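You operate a simulated robot arm through the tools that you are given. There is no shell and no other tool.

Carry out the task below with a simulated robot arm. There is one attempt and no reset: what you move stays moved.

Task
Oil the green felt at the tin, then fit it in the felt holder.
Fine: swing the yellow-knob lever back over it; leave the old felt on the bench. Where these are worked on the way, their far stop is far enough and under half their travel is too little: yellow-knob lever.

It is judged by the outcome, as a careful person would: the job done as asked, and still so three seconds after it is handed in. It fails if anything else is knocked over, pushed out of place, dropped, spilled or broken.

Robot
A 7-joint arm with a two-finger gripper, fixed in place. Base frame: the origin is at the foot of the arm, x ahead of it, y to its left, z up; the work surface is at about z = 0.9. Lengths are in m, angles in rad, forces in N, time in s.
With the tool pointing down near the work surface it reaches from about 0.34 to 0.72 m from the base axis. Its first joint turns from -1.152 to 1.152 rad. Payload 2.45 kg.
Tool frame: the origin (TCP) lies between the finger pads and is the grasp point; the fingertips stand 0.026 m ahead of it; z points along the fingers, y is the line along which they close. The gripper opens to 0.096 m. The gripper's body begins 0.069 m behind the TCP.
Orientation is told as [roll, pitch, yaw] about the base's x, y, z axes, in that order, counted from this pose: with the fingers straight down and closing along the base's y, the tool's x points along the base's -x, its y along +y and its z along -z.

Tools
- The arm moves only by the tool servo_tool. Its argument "motion" is a list of rows, each an object (a shift or turn left out is 0, a gripper value left out holds the last) with "gripper": the finger opening in m, from 0 to 0.096; "linear": the shift along the tool's x, y, z in m, a list of three; "dr": the turn, a rotation vector about the tool's x, y, z in rad, a list of three. In form: [{"gripper": gripper, "linear": [dx, dy, dz], "dr": [wx, wy, wz]}, ...]. A call has 1 to 20 rows; each row shifts and turns the commanded pose from where the row before left it, along the tool's axes as they then stand. Each row takes 0.2 s and may step no farther than 0.05 m and 0.15 rad from the row before; otherwise, or with a gripper value out of range, the whole call is refused. A pose out of reach is approached as far as the arm can. The call stops where the force on the tool passes 40 N (or 10 N more than at its start, if that is more) or the arm is blocked; 0.2 s more then pass. The fingers move at their own pace and stop on an object; they squeeze with about 28 N. The grip force told is the motor's: it shows also when the fingers shut on nothing. Time passes only in rows, and 0.2 s behind the last, so rows that do not move let the fingers close. It gives the time, the measured TCP pose, the force on the tool (base axes), the opening and the grip force at its end, in the units of the frame above (readings bear some noise), with the torque about the TCP (base axes, N m) and any sound that the robot's microphone picked up.
- Cameras (640 x 400 px; columns grow to the right, rows downward): "scene" is fixed at [0.1811, -0.3972, 1.4366]; the picture's right is [0.67, -0.74, 0.00], its down [-0.35, -0.31, -0.88] and it looks along [0.66, 0.59, -0.47] (base axes); focal length 219 px, centre (320, 200). "wrist" rides on the gripper at [0.082, 0.003, -0.098] in the tool frame; the picture's right is [-0.04, 1.00, 0.00], its down [-0.73, -0.03, -0.68] and it looks along [-0.68, -0.03, 0.73] (tool axes); focal length 256 px, centre (320, 200). There is no depth. A picture from a camera that has moved, and an enlarged one, comes with that camera's place and axes in the base frame and with its lens.
- grab_frame(camera): a new picture of that camera. No time passes.
- close_up(camera, box): a new picture of the part [left, top, right, bottom] of that camera's present view, enlarged. No time passes.
- sign_off(): hands the job in; it is judged then, once.

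Nothing tells you positions but the pictures and the camera data. Unless the task says otherwise, let go and move clear before handing in.

The tools are called as a command line: name --argument value ..., lists and objects as JSON in quotes. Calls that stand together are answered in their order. servo_tool: Moves the arm, as the interface text tells. Its arguments: {"type":"object","properties":{"motion":{"type":"array","items":{"type":"object","properties":{"gripper":{"type":"number"},"linear":{"type":"array","items":{"type":"number"}},"dr":{"type":"array","items":{"type":"number"}}}}}},"required":["motion"]} The other tools are called the same way: grab_frame (camera) takes a picture; close_up (camera, box) takes an enlarged picture of a part of a camera's view; sign_off () hands the job in.

At the start:

```text
time: 0.0
tcp_pos: [0.3965, -0.1684, 1.3237]
tcp_rot: [0.0, -0.001, -0.001]
wrist_force: [-0.6, 0.0, -0.1]
moment: [0.04, 0.02, -0.02]
grip_width: 0.0962
grasp_force: 0.1
```

scene: 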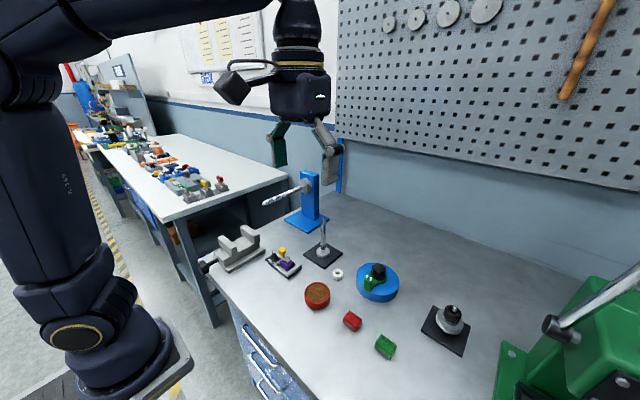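
wrist: 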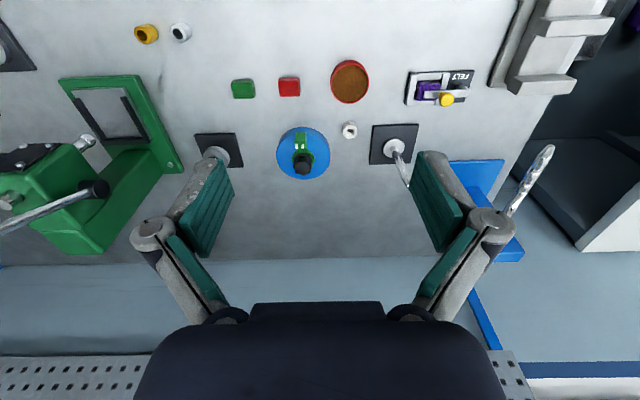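

I see a bench with a green felt block, a red felt block, a round tin with brown contents, and a felt holder labelled "FELT" with a yellow-knob lever. I will take enlarged views before moving.

close_up --camera "scene" --box '[240, 220, 420, 370]'

close_up --camera "wrist" --box '[380, 50, 500, 125]'

close_up --camera "scene" --box '[255, 240, 311, 284]'

close_up --camera "wrist" --box '[210, 40, 400, 190]'

```text
2.67 times, centred on (330, 295) of scene
camera zoom: at [0.1811, -0.3972, 1.4366], right [0.67, -0.74, 0.0], down [-0.35, -0.31, -0.88], along [0.66, 0.59, -0.47], focal length 584 px, centre (293, -53)
```

zoom: 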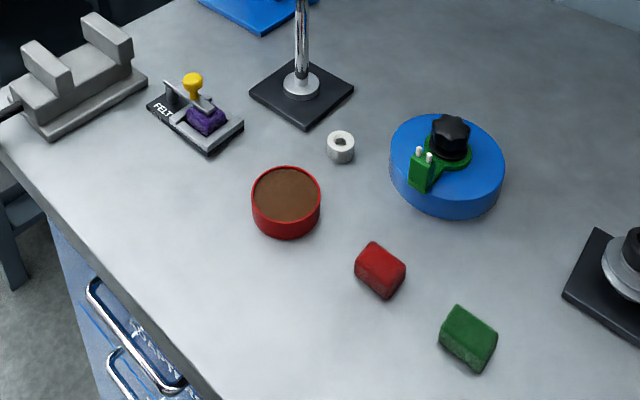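

```text
5.33 times, centred on (440, 88) of wrist
camera zoom: at [0.3141, -0.1632, 1.421], right [0.04, 1.0, 0.0], down [0.73, -0.03, 0.68], along [0.68, -0.03, -0.73], focal length 1365 px, centre (-320, 800)
```

zoom: 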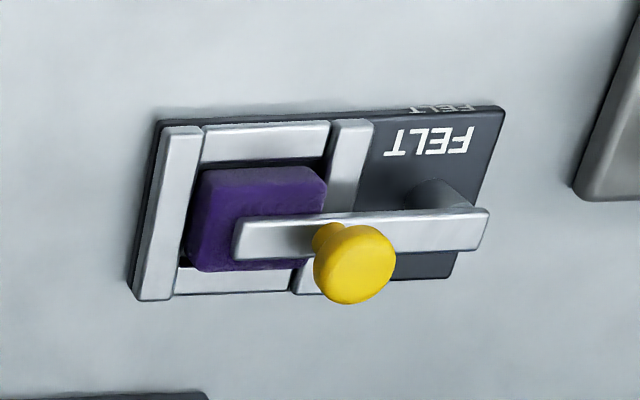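

```text
9.09 times, centred on (283, 262) of scene
camera zoom: at [0.1811, -0.3972, 1.4366], right [0.67, -0.74, 0.0], down [-0.35, -0.31, -0.88], along [0.66, 0.59, -0.47], focal length 1991 px, centre (656, -364)
```

zoom: 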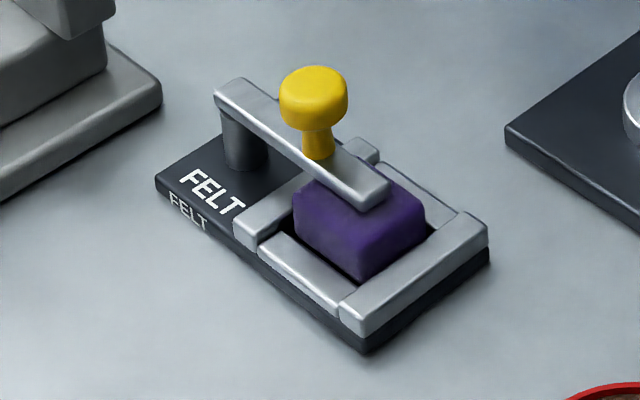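

```text
2.67 times, centred on (305, 115) of wrist
camera zoom: at [0.3141, -0.1632, 1.421], right [0.04, 1.0, 0.0], down [0.73, -0.03, 0.68], along [0.68, -0.03, -0.73], focal length 683 px, centre (360, 427)
```

zoom: 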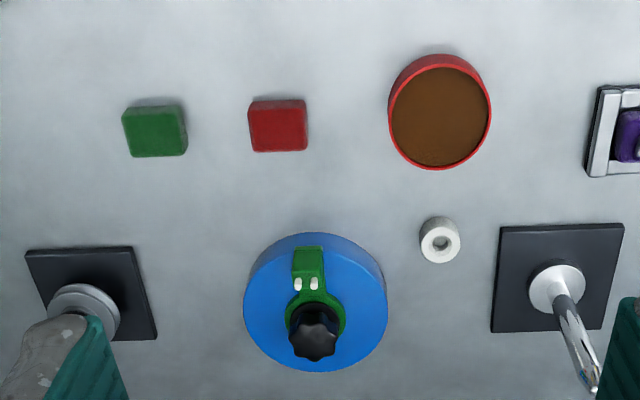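

The holder (about x 0.50, y 0.06) has a purple felt in its pocket, and the yellow-knob bar lies over it. The green felt is near (0.49, -0.32), the red one near (0.49, -0.23), and the tin near (0.48, -0.12). I'll bring the wrist camera above the holder to see it better.

servo_tool --motion '[{"linear": [0.0042, 0.0285, 0.0342]}, {"linear": [0.0042, 0.0285, 0.0342]}, {"linear": [0.0042, 0.0285, 0.0342]}, {"linear": [0.0042, 0.0285, 0.0342]}, {"linear": [0.0042, 0.0285, 0.0342]}, {"linear": [0.0042, 0.0285, 0.0342]}, {"linear": [0.0042, 0.0285, 0.0342]}, {"linear": [0.0042, 0.0285, 0.0342]}, {}]'

grab_frame --camera "wrist"

close_up --camera "wrist" --box '[220, 130, 420, 255]'

```text
time: 2.0
tcp_pos: [0.3596, 0.0638, 1.0493]
tcp_rot: [-0.001, 0.001, 0.0]
wrist_force: [0.1, 0.5, -0.5]
moment: [0.01, -0.01, 0.01]
grip_width: 0.0961
grasp_force: 0.1
```

```text
taken
camera wrist: at [0.2785, 0.0672, 1.1478], right [0.04, 1.0, 0.0], down [0.73, -0.03, 0.68], along [0.68, -0.03, -0.73], focal length 256 px, centre (320, 200)
```

wrist: 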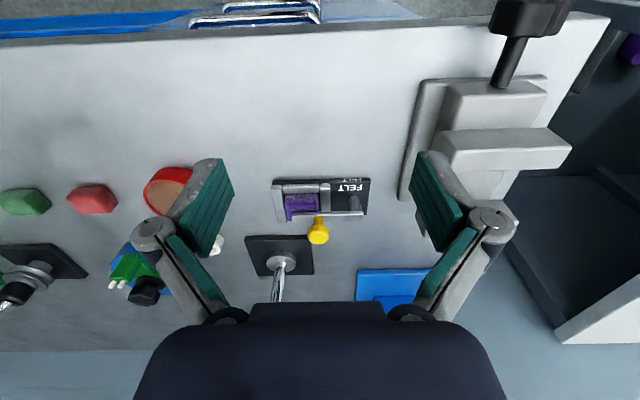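

```text
3.20 times, centred on (320, 192) of wrist
camera zoom: at [0.2785, 0.0672, 1.1478], right [0.04, 1.0, 0.0], down [0.73, -0.03, 0.68], along [0.68, -0.03, -0.73], focal length 819 px, centre (320, 224)
```

zoom: 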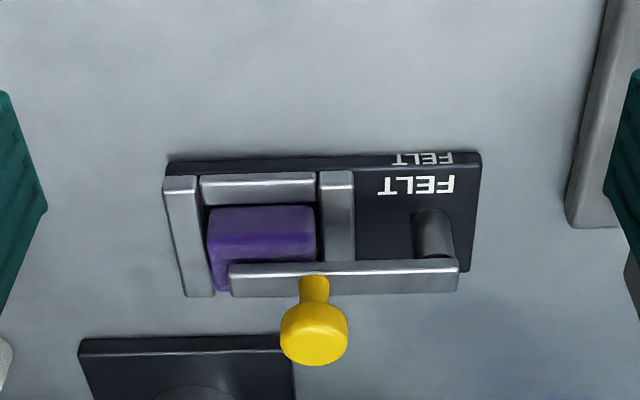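

The wrist view shows the holder at an angle. I will tilt the wrist so its camera looks straight down over the holder and I can measure it well.

servo_tool --motion '[{"linear": [0, 0, -0.04]}, {"linear": [0, 0, -0.04]}, {"dr": [0, 0.15, 0]}, {"dr": [0, 0.15, 0]}, {"dr": [0, 0.15, 0]}, {"dr": [0, 0.15, 0]}, {"dr": [0, 0.15, 0]}, {"linear": [-0.0256, 0, -0.0238]}, {"linear": [-0.0256, 0, -0.0238]}, {"linear": [-0.0256, 0, -0.0238]}, {"linear": [-0.0256, 0, -0.0238]}, {}]'

grab_frame --camera "wrist"

close_up --camera "wrist" --box '[240, 140, 400, 240]'

grab_frame --camera "scene"

```text
time: 4.6
tcp_pos: [0.4902, 0.0607, 1.1317]
tcp_rot: [0.004, 0.741, 0.001]
wrist_force: [0.4, 0.1, 0.4]
moment: [0.01, 0.01, 0.01]
grip_width: 0.0963
grasp_force: 0.1
out of reach, approached as far as the arm can: row 11
```

```text
taken
camera wrist: at [0.4963, 0.0647, 1.2575], right [0.03, 1.0, -0.02], down [1.0, -0.03, 0.0], along [0.0, -0.03, -1.0], focal length 256 px, centre (320, 200)
```

wrist: 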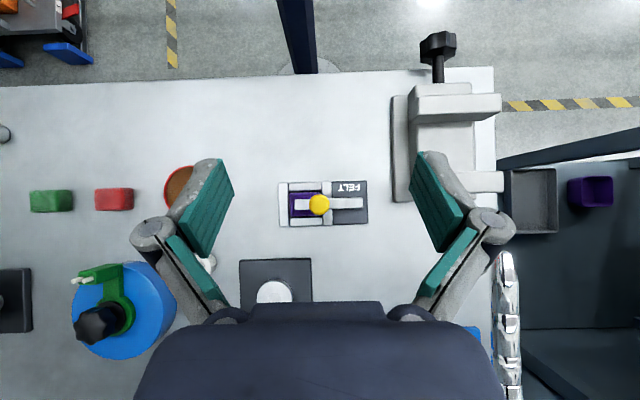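

```text
4.00 times, centred on (320, 190) of wrist
camera zoom: at [0.4963, 0.0647, 1.2575], right [0.03, 1.0, -0.02], down [1.0, -0.03, 0.0], along [0.0, -0.03, -1.0], focal length 1024 px, centre (320, 240)
```

zoom: 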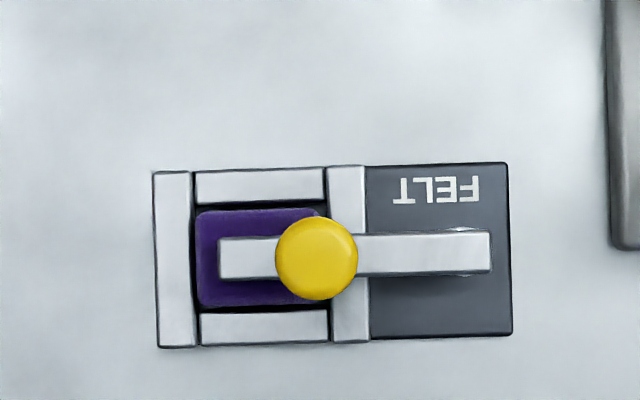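

```text
taken
```

scene: 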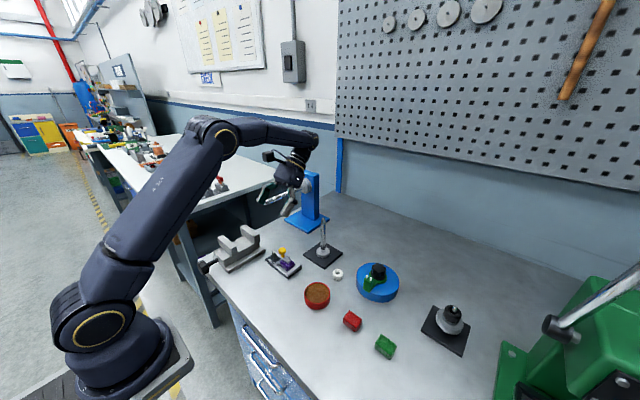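

From straight above, the knob is near (0.503, 0.056), with its top at about z 0.97. The bar pivots near (0.503, 0.101) and lies along y over the purple felt, whose centre is near (0.503, 0.037). I'll stand the tool upright again above the knob, with the fingers partly closed.

servo_tool --motion '[{"dr": [0, -0.15, 0], "gripper": 0.05}, {"dr": [0, -0.15, 0]}, {"dr": [0, -0.15, 0]}, {"dr": [0, -0.15, 0]}, {"dr": [0, -0.15, 0]}, {}]'

grab_frame --camera "wrist"

```text
time: 6.0
tcp_pos: [0.4908, 0.0605, 1.1299]
tcp_rot: [-0.001, -0.002, 0.001]
wrist_force: [-0.2, 0.7, -0.8]
moment: [-0.01, 0.0, -0.03]
grip_width: 0.0501
grasp_force: 0.1
```

```text
taken
camera wrist: at [0.4083, 0.0649, 1.2278], right [0.04, 1.0, 0.0], down [0.73, -0.03, 0.68], along [0.68, -0.03, -0.73], focal length 256 px, centre (320, 200)
```

wrist: 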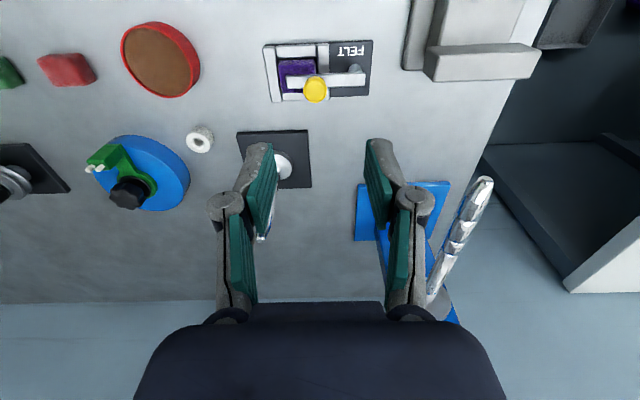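

The tool is upright. I'll move in above the knob and check the alignment from closer before going lower.

servo_tool --motion '[{"linear": [-0.0117, -0.005, 0.03]}, {"linear": [0, 0, 0.04]}, {"linear": [0, 0, 0.035]}, {}]'

grab_frame --camera "wrist"

close_up --camera "scene" --box '[243, 210, 323, 290]'

```text
time: 7.0
tcp_pos: [0.5032, 0.0561, 1.0257]
tcp_rot: [0.0, -0.001, 0.0]
wrist_force: [0.1, 0.9, -0.2]
moment: [0.0, 0.01, 0.01]
grip_width: 0.0501
grasp_force: 0.0
```

```text
taken
camera wrist: at [0.4215, 0.0608, 1.1227], right [0.04, 1.0, 0.0], down [0.73, -0.03, 0.68], along [0.68, -0.03, -0.73], focal length 256 px, centre (320, 200)
```

wrist: 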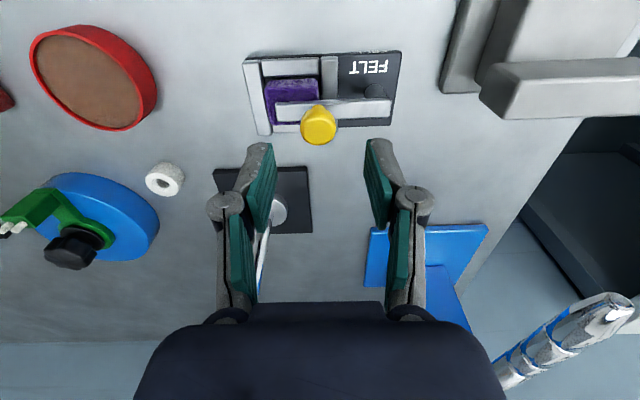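

```text
5.00 times, centred on (283, 250) of scene
camera zoom: at [0.1811, -0.3972, 1.4366], right [0.67, -0.74, 0.0], down [-0.35, -0.31, -0.88], along [0.66, 0.59, -0.47], focal length 1095 px, centre (505, -50)
```

zoom: 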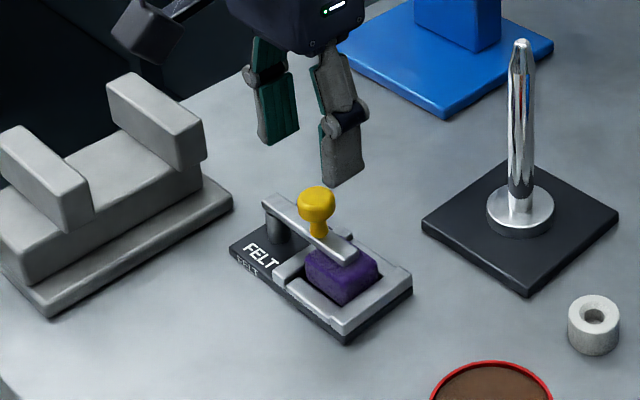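

The knob sits under the grasp point to within about 1–2 mm. I'll go down over it, stop with the fingertips just above the bar, and close on the knob.

servo_tool --motion '[{"linear": [0, -0.001, 0.02]}, {"linear": [0, 0, 0.02]}, {"linear": [0, 0, 0.0145]}, {}, {"gripper": 0.015}, {}, {}, {}]'

close_up --camera "scene" --box '[243, 210, 323, 290]'

grab_frame --camera "wrist"

```text
time: 8.8
tcp_pos: [0.5013, 0.0549, 0.971]
tcp_rot: [0.002, 0.001, 0.0]
wrist_force: [-0.1, 4.3, -3.0]
moment: [0.07, -0.15, -0.02]
grip_width: 0.0223
grasp_force: 44.7
```

```text
5.00 times, centred on (283, 250) of scene
camera zoom: at [0.1811, -0.3971, 1.4366], right [0.67, -0.74, 0.0], down [-0.35, -0.31, -0.88], along [0.66, 0.59, -0.47], focal length 1095 px, centre (505, -50)
```

zoom: 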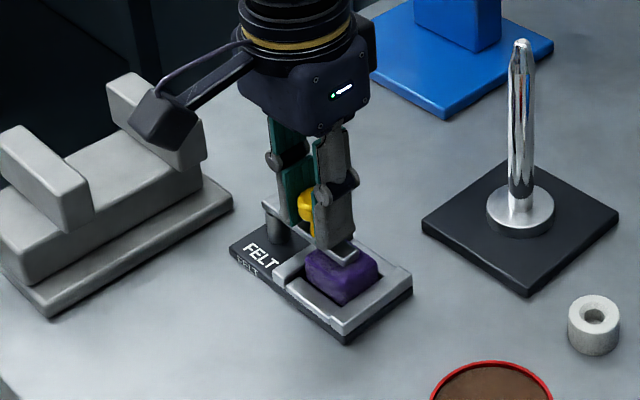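

```text
taken
camera wrist: at [0.4203, 0.0593, 1.0679], right [0.04, 1.0, 0.0], down [0.73, -0.03, 0.68], along [0.68, -0.03, -0.73], focal length 256 px, centre (320, 200)
```

wrist: 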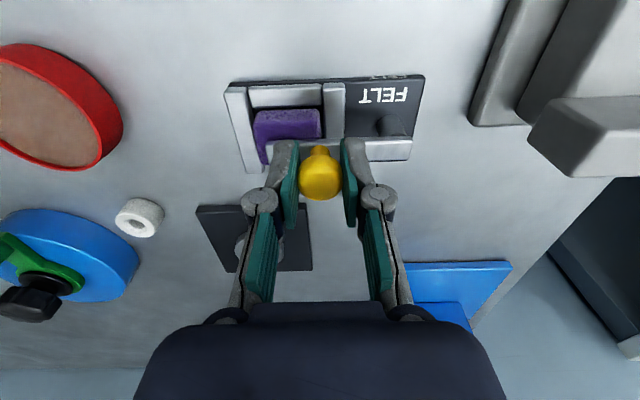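

The knob is held at 22 mm opening. I'll test which way the lever is free, starting with small steps toward the base (-x).

servo_tool --motion '[{"linear": [0.002, 0, 0]}, {"linear": [0.002, 0, 0]}, {}]'

```text
time: 9.6
tcp_pos: [0.4972, 0.0555, 0.9708]
tcp_rot: [0.0, -0.001, -0.001]
wrist_force: [6.1, 7.4, -18.9]
moment: [0.07, -0.67, -0.18]
grip_width: 0.0221
grasp_force: 45.2
```

grab_frame --camera "wrist"

close_up --camera "scene" --box '[255, 230, 311, 284]'

```text
taken
camera wrist: at [0.4165, 0.0594, 1.0681], right [0.04, 1.0, 0.0], down [0.73, -0.03, 0.68], along [0.68, -0.03, -0.73], focal length 256 px, centre (320, 200)
```

wrist: 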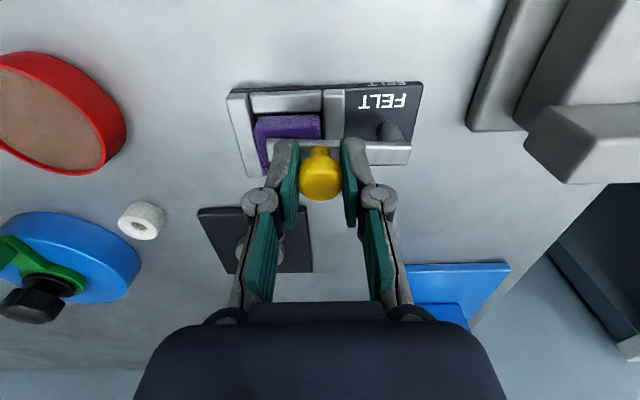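

```text
7.41 times, centred on (283, 257) of scene
camera zoom: at [0.1816, -0.3969, 1.4366], right [0.67, -0.74, 0.0], down [-0.35, -0.31, -0.88], along [0.66, 0.59, -0.47], focal length 1623 px, centre (594, -222)
```

zoom: 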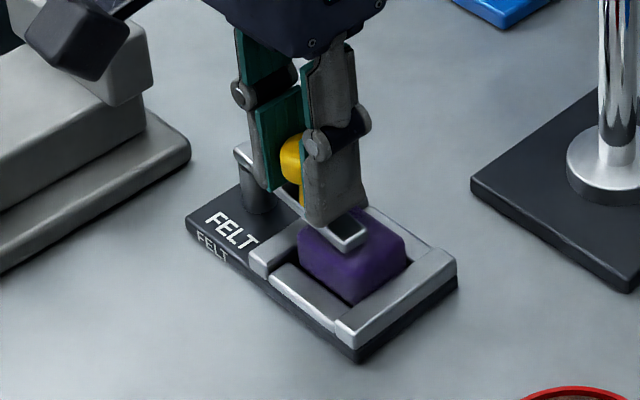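

close_up --camera "wrist" --box '[220, 70, 430, 200]'

close_up --camera "scene" --box '[263, 245, 303, 275]'

```text
3.05 times, centred on (325, 135) of wrist
camera zoom: at [0.4165, 0.0594, 1.0681], right [0.04, 1.0, 0.0], down [0.73, -0.03, 0.68], along [0.68, -0.03, -0.73], focal length 780 px, centre (305, 398)
```

zoom: 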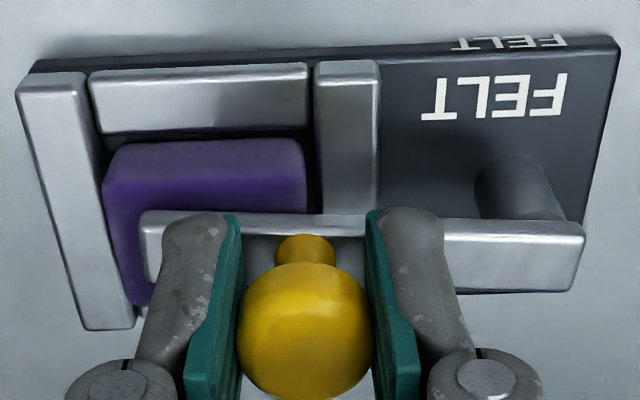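

```text
13.33 times, centred on (283, 260) of scene
camera zoom: at [0.1816, -0.3969, 1.4366], right [0.67, -0.74, 0.0], down [-0.35, -0.31, -0.88], along [0.66, 0.59, -0.47], focal length 2921 px, centre (813, -600)
```

zoom: 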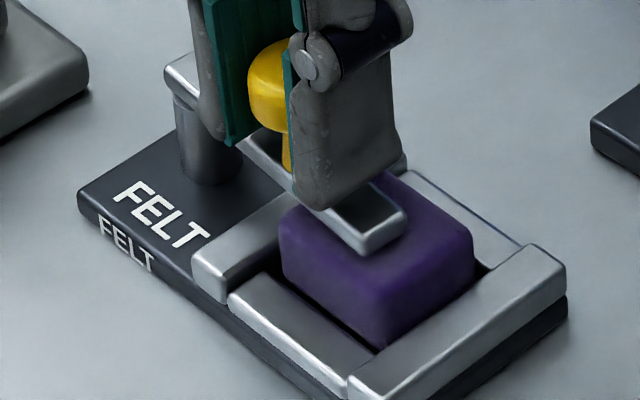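

The bar has turned a few degrees with the knob, and the holder has not shifted, so the lever is free toward -x. I'll follow the arc about the pivot in short steps.

servo_tool --motion '[{"linear": [0.0047, 0.00065, 0]}, {"linear": [0.0045, 0.0011, 0]}, {"linear": [0.0048, 0.0017, 0]}, {"linear": [0.0042, 0.002, 0]}, {}]'

close_up --camera "scene" --box '[255, 230, 311, 284]'

close_up --camera "wrist" --box '[220, 70, 430, 200]'

```text
time: 10.8
tcp_pos: [0.4802, 0.0597, 0.9706]
tcp_rot: [0.002, -0.002, -0.001]
wrist_force: [7.3, 2.8, -6.2]
moment: [0.05, -0.57, -0.23]
grip_width: 0.0227
grasp_force: 44.5
```

```text
7.41 times, centred on (283, 257) of scene
camera zoom: at [0.1814, -0.3971, 1.4366], right [0.67, -0.74, 0.0], down [-0.35, -0.31, -0.88], along [0.66, 0.59, -0.47], focal length 1623 px, centre (594, -222)
```

zoom: 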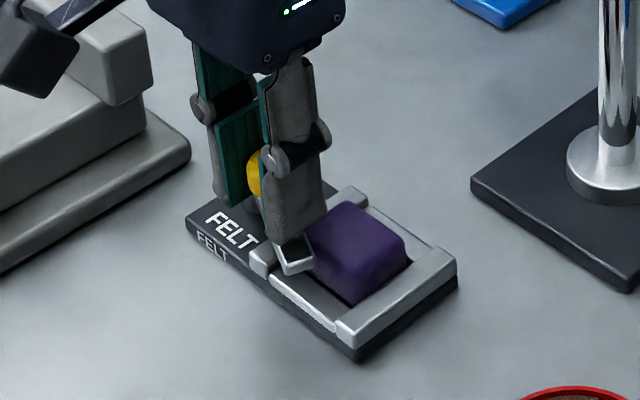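

```text
3.05 times, centred on (325, 135) of wrist
camera zoom: at [0.3982, 0.0633, 1.0692], right [0.04, 1.0, 0.0], down [0.73, -0.03, 0.68], along [0.68, -0.03, -0.73], focal length 780 px, centre (305, 398)
```

zoom: 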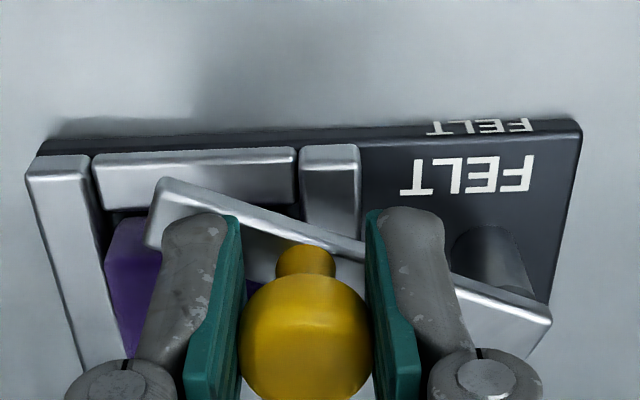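

The lever is turning freely. I'll carry on along the arc toward 90°.

servo_tool --motion '[{"linear": [0.00468, 0.0029, 0]}, {"linear": [0.0043, 0.0035, 0]}, {"linear": [0.00385, 0.004, 0]}, {"linear": [0.00335, 0.0044, 0]}, {"linear": [0.0028, 0.0048, 0]}, {"linear": [0.0022, 0.0051, 0]}, {"linear": [0.0016, 0.0053, 0]}, {}]'

close_up --camera "scene" --box '[255, 230, 311, 284]'

close_up --camera "wrist" --box '[220, 70, 430, 200]'

```text
time: 12.6
tcp_pos: [0.4577, 0.0914, 0.9704]
tcp_rot: [0.002, 0.0, 0.0]
wrist_force: [-6.0, -5.2, -10.8]
moment: [-0.05, -0.03, -0.25]
grip_width: 0.0223
grasp_force: 44.9
```

```text
7.41 times, centred on (283, 257) of scene
camera zoom: at [0.1811, -0.3973, 1.4366], right [0.67, -0.74, 0.0], down [-0.35, -0.31, -0.88], along [0.66, 0.59, -0.47], focal length 1623 px, centre (594, -222)
```

zoom: 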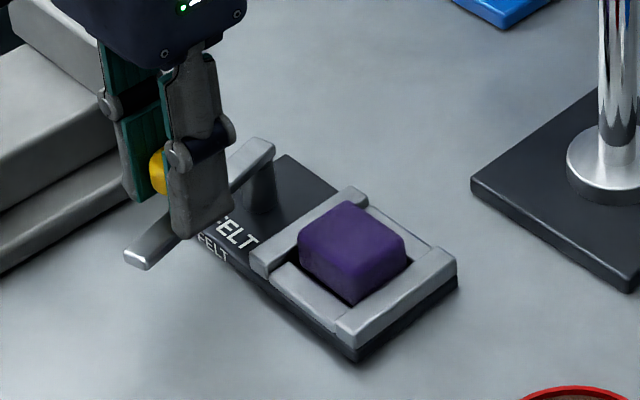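

```text
3.05 times, centred on (325, 135) of wrist
camera zoom: at [0.3741, 0.0953, 1.0685], right [0.04, 1.0, 0.0], down [0.73, -0.03, 0.68], along [0.68, -0.03, -0.73], focal length 780 px, centre (305, 398)
```

zoom: 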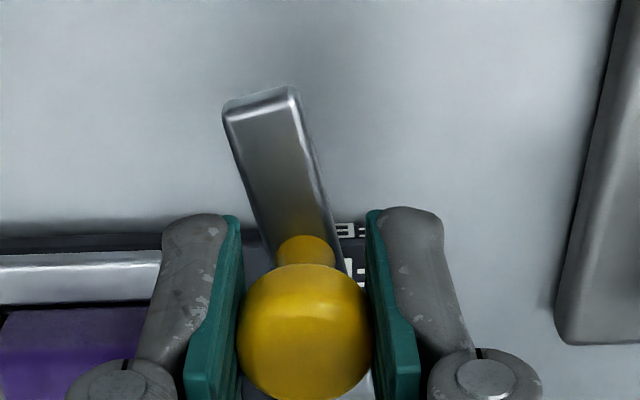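

The lever is at about 77°. I'll continue gently to find its far stop, watching the force.

servo_tool --motion '[{"linear": [0.00094, 0.0054, 0]}, {"linear": [0.0003, 0.0051, 0]}, {}]'

servo_tool --motion '[{"linear": [-0.0003, 0.004, 0]}, {}]'

close_up --camera "scene" --box '[245, 230, 301, 284]'

close_up --camera "wrist" --box '[220, 70, 430, 200]'

```text
time: 13.2
tcp_pos: [0.4556, 0.0932, 0.9716]
tcp_rot: [-0.01, 0.001, -0.008]
wrist_force: [0.3, -7.7, 3.2]
moment: [-0.16, -0.14, 0.17]
grip_width: 0.0226
grasp_force: 45.0
stopped in row 3: the force on the tool passed its limit at 42 N (the readings are from after the stop); the commanded pose is now the measured one
```

```text
time: 13.9
tcp_pos: [0.4571, 0.0943, 0.9716]
tcp_rot: [-0.016, 0.004, -0.014]
wrist_force: [-0.6, -7.9, 6.0]
moment: [-0.12, -0.16, 0.18]
grip_width: 0.0223
grasp_force: 45.1
stopped in row 2: the force on the tool passed its limit at 41 N (the readings are from after the stop); the commanded pose is now the measured one
```

```text
7.41 times, centred on (273, 257) of scene
camera zoom: at [0.181, -0.3974, 1.4365], right [0.67, -0.74, 0.0], down [-0.35, -0.31, -0.88], along [0.66, 0.59, -0.47], focal length 1623 px, centre (668, -222)
```

zoom: 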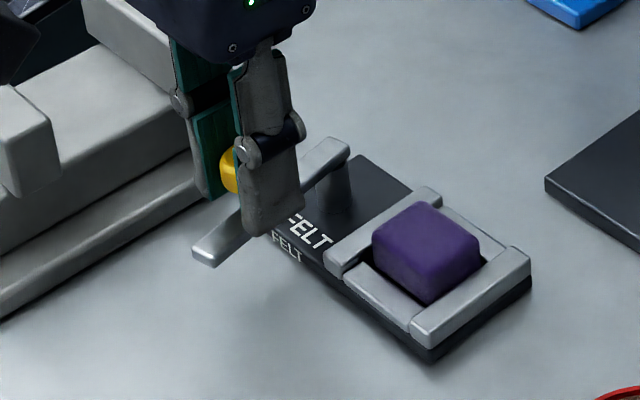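

```text
3.05 times, centred on (325, 135) of wrist
camera zoom: at [0.3748, 0.1005, 1.0688], right [0.05, 1.0, -0.02], down [0.74, -0.03, 0.68], along [0.67, -0.05, -0.74], focal length 780 px, centre (305, 398)
```

zoom: 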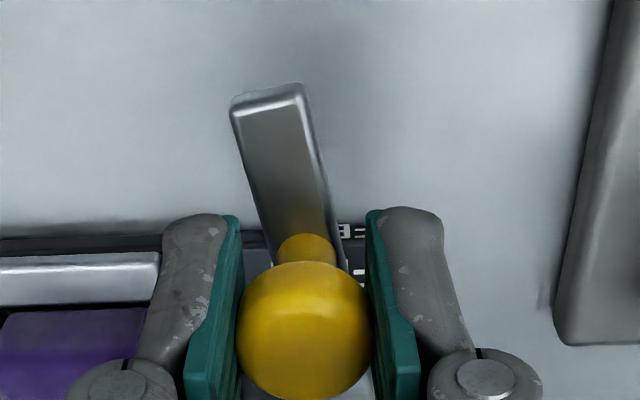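

The far stop is reached at about 80° and the holder has not moved. I'll let go of the knob, rise straight up, and check that the lever stays there.

servo_tool --motion '[{"gripper": 0.05}, {}, {}, {"linear": [0, 0, -0.03]}, {"linear": [0, 0, -0.03]}, {"linear": [0, 0, -0.03], "dr": [0.016, 0.004, -0.014]}, {}]'

grab_frame --camera "wrist"

close_up --camera "scene" --box '[255, 230, 311, 284]'

```text
time: 15.5
tcp_pos: [0.4584, 0.0954, 1.0619]
tcp_rot: [-0.03, 0.008, 0.001]
wrist_force: [0.2, -0.4, 0.9]
moment: [0.0, -0.01, 0.0]
grip_width: 0.0502
grasp_force: 0.1
```

```text
taken
camera wrist: at [0.3761, 0.1028, 1.1594], right [0.04, 1.0, -0.03], down [0.74, -0.01, 0.67], along [0.67, -0.05, -0.74], focal length 256 px, centre (320, 200)
```

wrist: 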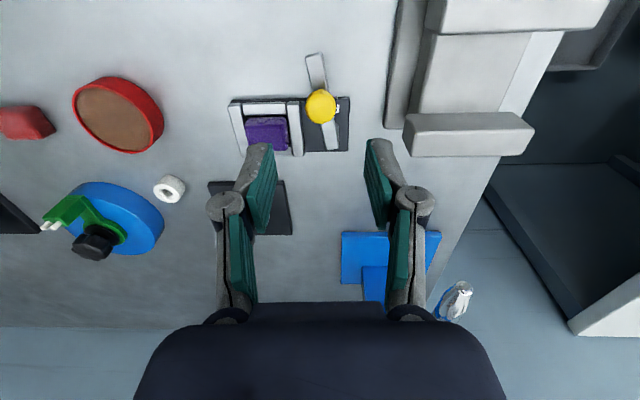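

```text
7.41 times, centred on (283, 257) of scene
camera zoom: at [0.1811, -0.3972, 1.4366], right [0.67, -0.74, 0.0], down [-0.35, -0.31, -0.88], along [0.66, 0.59, -0.47], focal length 1623 px, centre (594, -222)
```

zoom: 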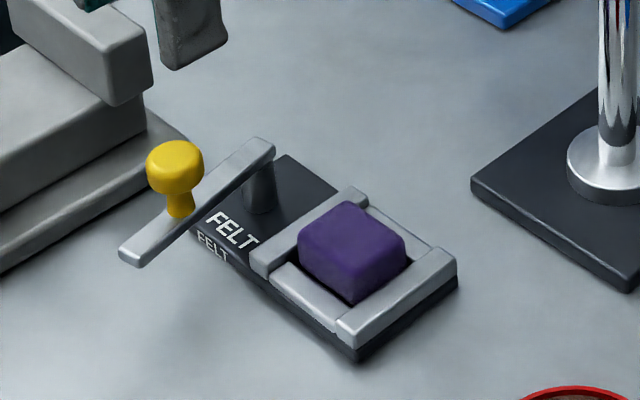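

The lever stays open at its far stop. Next is the purple felt, so I need its height above the rails; I'm taking enlarged views from both cameras.

close_up --camera "scene" --box '[275, 250, 305, 281]'

close_up --camera "wrist" --box '[220, 85, 360, 165]'

```text
12.90 times, centred on (290, 266) of scene
camera zoom: at [0.1811, -0.3972, 1.4366], right [0.67, -0.74, 0.0], down [-0.35, -0.31, -0.88], along [0.66, 0.59, -0.47], focal length 2827 px, centre (707, -645)
```

zoom: 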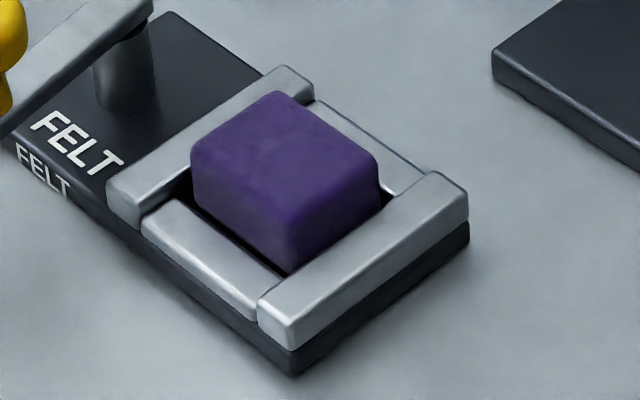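

```text
4.57 times, centred on (290, 125) of wrist
camera zoom: at [0.3761, 0.1028, 1.1594], right [0.04, 1.0, -0.03], down [0.74, -0.01, 0.67], along [0.67, -0.05, -0.74], focal length 1170 px, centre (457, 543)
```

zoom: 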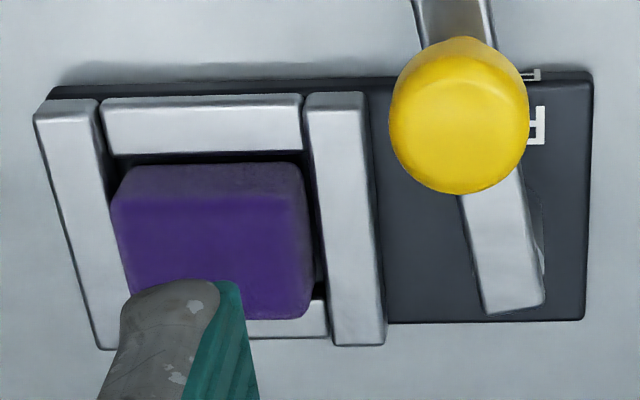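

The felt stands about 11 mm above the rails (rail tops near z 0.919, felt top near z 0.930) and its centre is near (0.503, 0.037). I'll straighten the tool and hover above it.

servo_tool --motion '[{"dr": [-0.03, -0.008, 0], "gripper": 0.07}, {"linear": [-0.0223, -0.0295, 0]}, {"linear": [-0.0223, -0.0294, 0]}, {"linear": [0, 0, 0.03]}, {}]'

grab_frame --camera "wrist"

close_up --camera "wrist" --box '[240, 80, 400, 180]'

```text
time: 16.7
tcp_pos: [0.5, 0.0383, 1.0319]
tcp_rot: [0.0, 0.001, 0.002]
wrist_force: [0.0, -0.3, 0.4]
moment: [0.0, -0.02, -0.02]
grip_width: 0.0701
grasp_force: 0.1
```

```text
taken
camera wrist: at [0.4185, 0.0425, 1.1289], right [0.04, 1.0, 0.0], down [0.73, -0.03, 0.68], along [0.68, -0.03, -0.73], focal length 256 px, centre (320, 200)
```

wrist: 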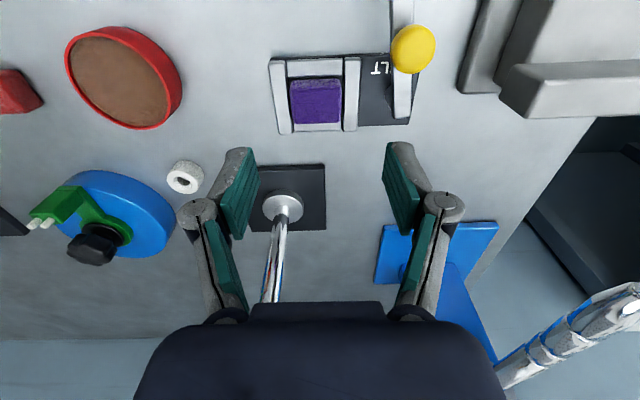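

```text
4.00 times, centred on (320, 130) of wrist
camera zoom: at [0.4185, 0.0425, 1.1289], right [0.04, 1.0, 0.0], down [0.73, -0.03, 0.68], along [0.68, -0.03, -0.73], focal length 1024 px, centre (320, 480)
```

zoom: 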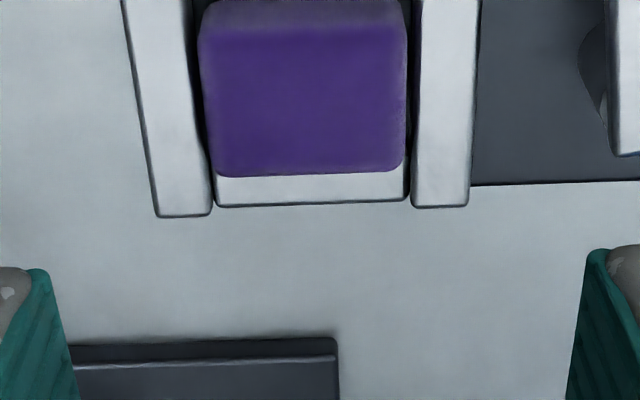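

Relative to the grasp point, the felt lies about 3 mm toward -y and 2 mm toward +x. I'll correct that and go down to just above the rails.

servo_tool --motion '[{"linear": [-0.002, -0.003, 0.02], "gripper": 0.056}, {"linear": [0, 0, 0.03]}, {"linear": [0, 0, 0.022]}, {}]'

grab_frame --camera "wrist"

close_up --camera "scene" --box '[265, 235, 315, 281]'

```text
time: 17.7
tcp_pos: [0.5018, 0.034, 0.9582]
tcp_rot: [0.0, -0.001, 0.002]
wrist_force: [0.4, -1.0, -0.3]
moment: [0.02, -0.02, 0.01]
grip_width: 0.0559
grasp_force: 0.0
```

```text
taken
camera wrist: at [0.4208, 0.0383, 1.0566], right [0.04, 1.0, 0.0], down [0.73, -0.03, 0.68], along [0.68, -0.03, -0.73], focal length 256 px, centre (320, 200)
```

wrist: 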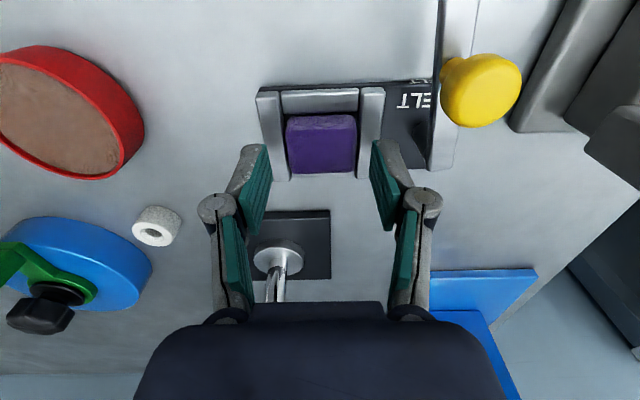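

```text
8.70 times, centred on (290, 258) of scene
camera zoom: at [0.1811, -0.3972, 1.4366], right [0.67, -0.74, 0.0], down [-0.35, -0.31, -0.88], along [0.66, 0.59, -0.47], focal length 1905 px, centre (581, -304)
```

zoom: 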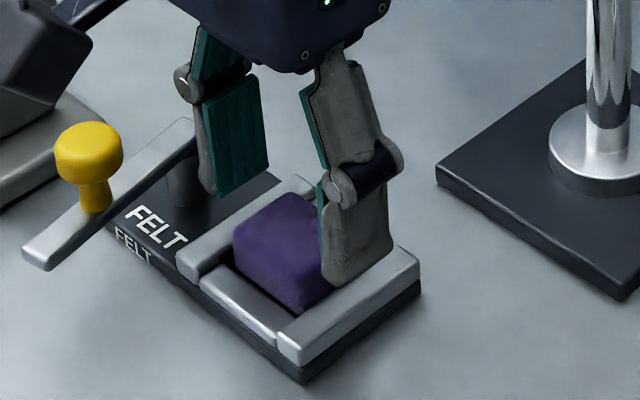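

Alignment looks good. I'll go down the last centimetre and close on the purple felt.

servo_tool --motion '[{"linear": [0.001, 0.0005, 0.0105]}, {}, {"gripper": 0.03}, {}, {}, {}]'

close_up --camera "scene" --box '[265, 235, 315, 281]'

close_up --camera "wrist" --box '[220, 80, 420, 205]'

```text
time: 19.1
tcp_pos: [0.5037, 0.0349, 0.949]
tcp_rot: [0.0, 0.0, 0.001]
wrist_force: [0.5, 0.8, 1.9]
moment: [0.01, -0.04, -0.02]
grip_width: 0.0397
grasp_force: 28.0
```

```text
8.70 times, centred on (290, 258) of scene
camera zoom: at [0.1811, -0.3972, 1.4366], right [0.67, -0.74, 0.0], down [-0.35, -0.31, -0.88], along [0.66, 0.59, -0.47], focal length 1905 px, centre (581, -304)
```

zoom: 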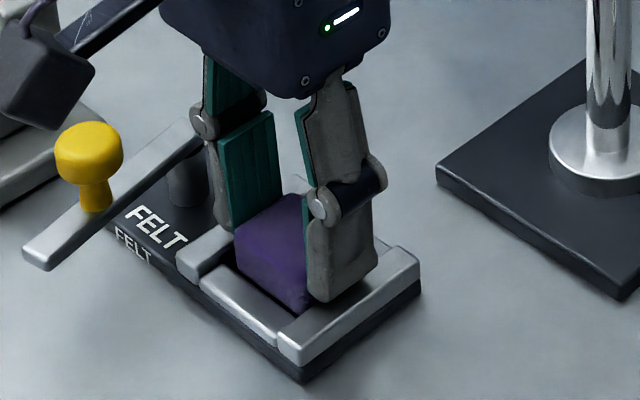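

```text
3.20 times, centred on (320, 142) of wrist
camera zoom: at [0.4202, 0.0385, 1.0463], right [0.04, 1.0, 0.0], down [0.73, -0.03, 0.68], along [0.68, -0.03, -0.73], focal length 819 px, centre (320, 384)
```

zoom: 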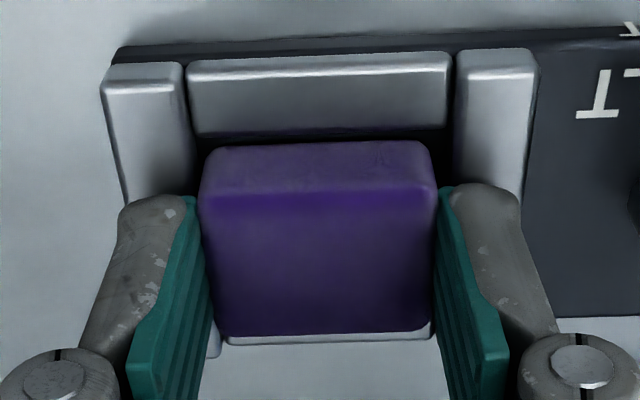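

The purple felt is held at 39.7 mm. I'll lift it straight out and carry it to clear bench near (0.40, -0.02).

servo_tool --motion '[{"linear": [0, 0, -0.01]}, {"linear": [0, 0, -0.02]}, {"linear": [0, 0, -0.03]}, {"linear": [0, 0, -0.012]}, {}]'

close_up --camera "scene" --box '[255, 215, 325, 281]'

grab_frame --camera "wrist"

```text
time: 20.3
tcp_pos: [0.503, 0.0346, 1.0202]
tcp_rot: [-0.001, -0.001, 0.001]
wrist_force: [0.1, 0.1, -0.2]
moment: [0.01, 0.03, 0.0]
grip_width: 0.0396
grasp_force: 28.1
```

```text
6.06 times, centred on (290, 248) of scene
camera zoom: at [0.1811, -0.3972, 1.4366], right [0.67, -0.74, 0.0], down [-0.35, -0.31, -0.88], along [0.66, 0.59, -0.47], focal length 1328 px, centre (502, -91)
```

zoom: 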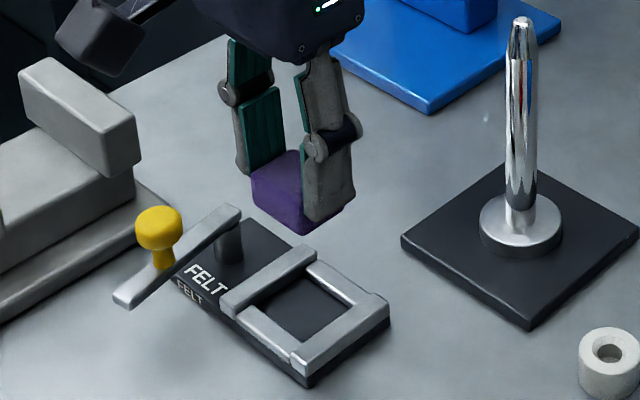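

```text
taken
camera wrist: at [0.4215, 0.0381, 1.1185], right [0.04, 1.0, 0.0], down [0.73, -0.03, 0.68], along [0.68, -0.03, -0.73], focal length 256 px, centre (320, 200)
```

wrist: 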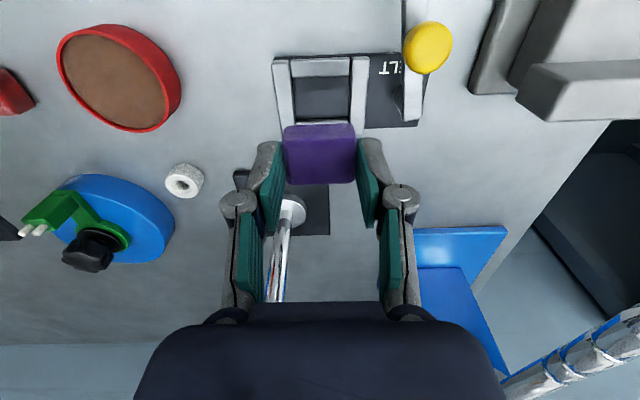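

The pocket is empty and the felt is secure in the gripper. I'll carry the old felt over the clear area and lower it.

servo_tool --motion '[{"linear": [0.0343, -0.0182, 0]}, {"linear": [0.0343, -0.0182, 0]}, {"linear": [0.0343, -0.0182, 0]}, {"linear": [0, 0, 0.03]}, {"linear": [0, 0, 0.03]}, {}]'

grab_frame --camera "scene"

grab_frame --camera "wrist"

```text
time: 21.7
tcp_pos: [0.4009, -0.0208, 0.9585]
tcp_rot: [0.0, -0.001, 0.002]
wrist_force: [0.7, -0.6, -0.7]
moment: [0.01, 0.0, 0.0]
grip_width: 0.0396
grasp_force: 28.0
```

```text
taken
```

scene: 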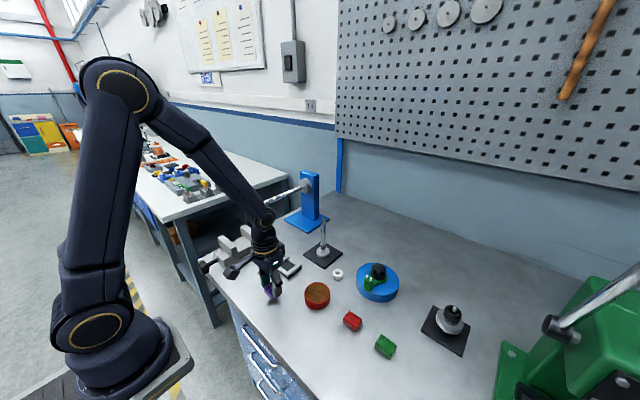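

```text
taken
camera wrist: at [0.3189, -0.0162, 1.056], right [0.04, 1.0, 0.0], down [0.73, -0.03, 0.68], along [0.68, -0.03, -0.73], focal length 256 px, centre (320, 200)
```

wrist: 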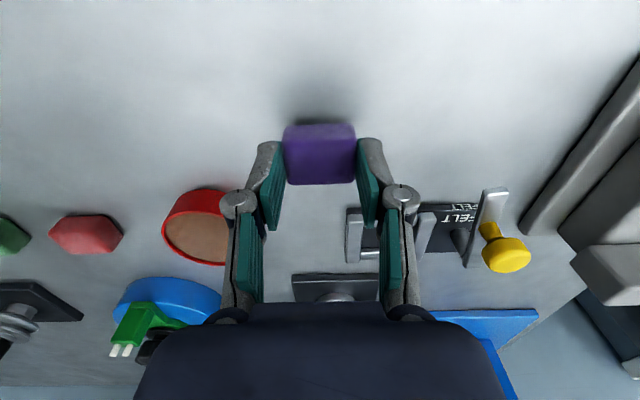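

servo_tool --motion '[{"linear": [0, 0, 0.006]}, {"linear": [0, 0, 0.006]}, {"linear": [0, 0, 0.003]}, {}]'

close_up --camera "scene" --box '[240, 255, 310, 310]'

```text
time: 22.7
tcp_pos: [0.3996, -0.0195, 0.9447]
tcp_rot: [0.001, 0.0, 0.001]
wrist_force: [-0.3, 0.0, 0.3]
moment: [0.01, 0.01, 0.02]
grip_width: 0.0397
grasp_force: 28.3
```

```text
7.27 times, centred on (275, 282) of scene
camera zoom: at [0.1811, -0.3972, 1.4366], right [0.67, -0.74, 0.0], down [-0.35, -0.31, -0.88], along [0.66, 0.59, -0.47], focal length 1593 px, centre (647, -400)
```

zoom: 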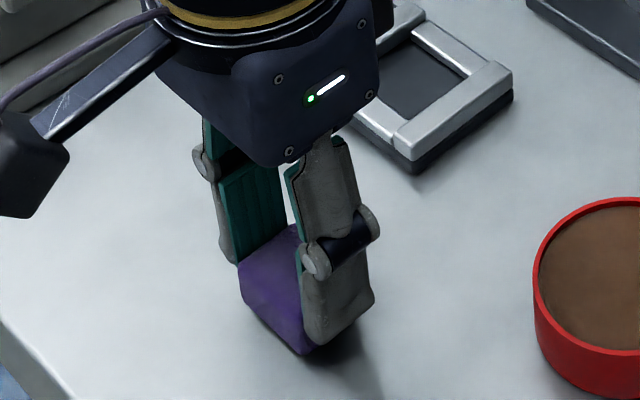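

servo_tool --motion '[{"linear": [0, 0, 0.002]}, {"linear": [0, 0, 0.0015]}, {}]'

close_up --camera "scene" --box '[255, 275, 295, 310]'

```text
time: 23.5
tcp_pos: [0.4006, -0.0192, 0.9423]
tcp_rot: [-0.002, 0.001, 0.0]
wrist_force: [0.0, -0.6, 0.3]
moment: [0.0, -0.01, 0.0]
grip_width: 0.0397
grasp_force: 28.2
```

```text
11.43 times, centred on (275, 292) of scene
camera zoom: at [0.1811, -0.3972, 1.4366], right [0.67, -0.74, 0.0], down [-0.35, -0.31, -0.88], along [0.66, 0.59, -0.47], focal length 2504 px, centre (834, -857)
```

zoom: 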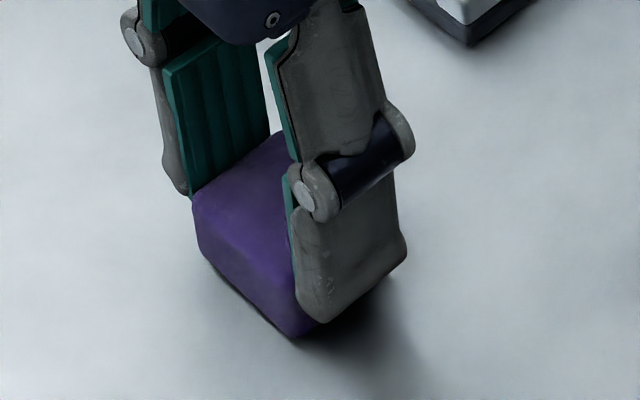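

servo_tool --motion '[{"linear": [0, 0, 0.0012]}, {"linear": [0, 0, 0.0012]}, {}]'

```text
time: 24.3
tcp_pos: [0.3993, -0.0199, 0.9401]
tcp_rot: [0.0, -0.002, 0.0]
wrist_force: [-3.0, -2.9, 24.5]
moment: [0.03, 0.13, 0.0]
grip_width: 0.0396
grasp_force: 28.0
```

The felt rests on the bench. I'll release it and rise.

servo_tool --motion '[{"linear": [0, 0, -0.001]}, {"gripper": 0.07}, {}, {}, {"linear": [0, 0, -0.03]}, {"linear": [0, 0, -0.04]}, {"linear": [0, 0, -0.04]}, {}]'

grab_frame --camera "wrist"

grab_frame --camera "scene"

```text
time: 26.1
tcp_pos: [0.3981, -0.0207, 1.0521]
tcp_rot: [0.001, 0.0, 0.002]
wrist_force: [0.5, 0.0, -0.3]
moment: [0.02, 0.02, 0.0]
grip_width: 0.0698
grasp_force: 0.0
```

```text
taken
camera wrist: at [0.3162, -0.0165, 1.1489], right [0.04, 1.0, 0.0], down [0.73, -0.03, 0.68], along [0.68, -0.03, -0.73], focal length 256 px, centre (320, 200)
```

wrist: 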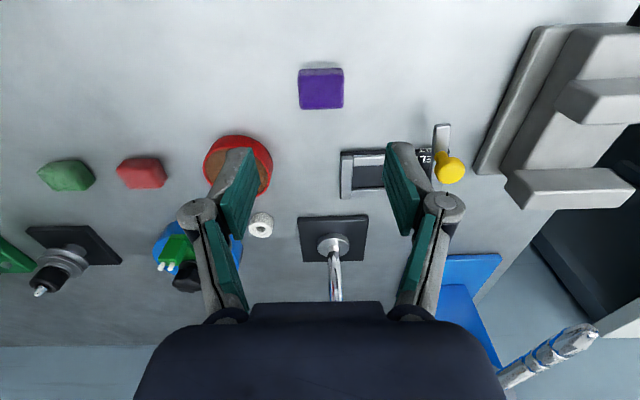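

```text
taken
```

scene: 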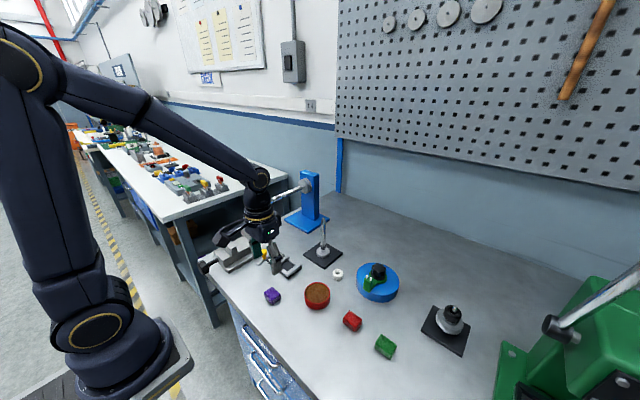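

The old felt now lies on clear bench. Next I'll fly over to the green felt near (0.49, -0.32) to look at it from above.

servo_tool --motion '[{"linear": [-0.013, -0.0424, 0]}, {"linear": [-0.013, -0.0424, 0]}, {"linear": [-0.013, -0.0424, 0]}, {"linear": [-0.013, -0.0424, 0]}, {"linear": [-0.013, -0.0424, 0]}, {"linear": [-0.013, -0.0424, 0]}, {"linear": [-0.013, -0.0424, 0]}, {}]'

grab_frame --camera "wrist"

close_up --camera "wrist" --box '[250, 50, 390, 150]'

close_up --camera "scene" --box '[335, 290, 435, 370]'

```text
time: 27.9
tcp_pos: [0.4904, -0.3166, 1.0492]
tcp_rot: [-0.001, 0.0, 0.002]
wrist_force: [0.0, -0.1, -0.4]
moment: [0.02, 0.0, -0.03]
grip_width: 0.0701
grasp_force: 0.0
```

```text
taken
camera wrist: at [0.4073, -0.3121, 1.1459], right [0.04, 1.0, 0.0], down [0.73, -0.03, 0.68], along [0.68, -0.03, -0.73], focal length 256 px, centre (320, 200)
```

wrist: 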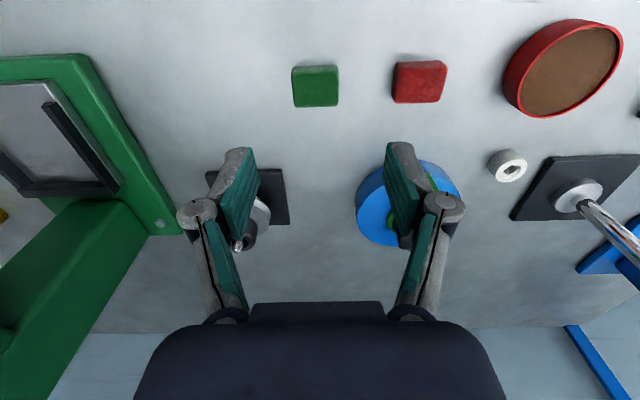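

```text
4.00 times, centred on (320, 100) of wrist
camera zoom: at [0.4073, -0.3121, 1.1459], right [0.04, 1.0, 0.0], down [0.73, -0.03, 0.68], along [0.68, -0.03, -0.73], focal length 1024 px, centre (320, 600)
```

zoom: 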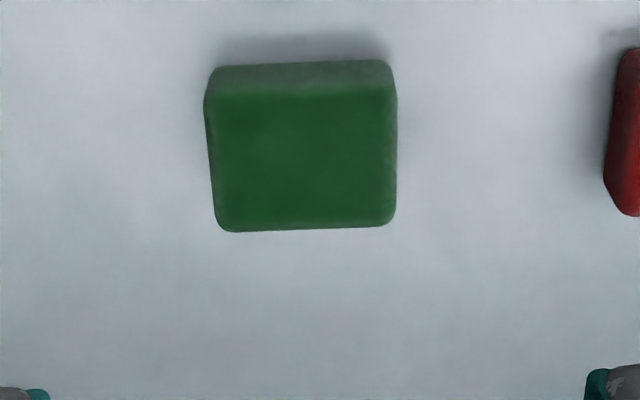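

```text
5.00 times, centred on (385, 330) of scene
camera zoom: at [0.1811, -0.3972, 1.4366], right [0.67, -0.74, 0.0], down [-0.35, -0.31, -0.88], along [0.66, 0.59, -0.47], focal length 1095 px, centre (-5, -450)
```

zoom: 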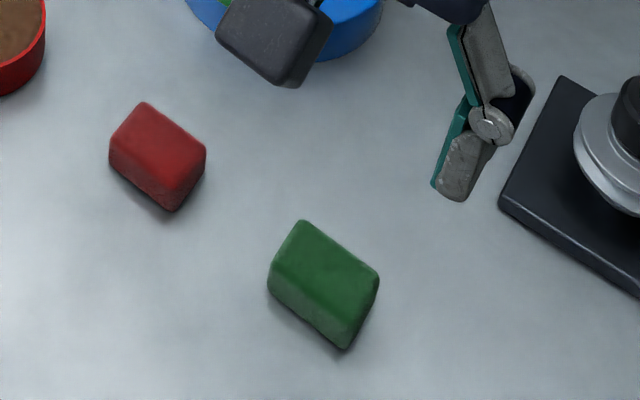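

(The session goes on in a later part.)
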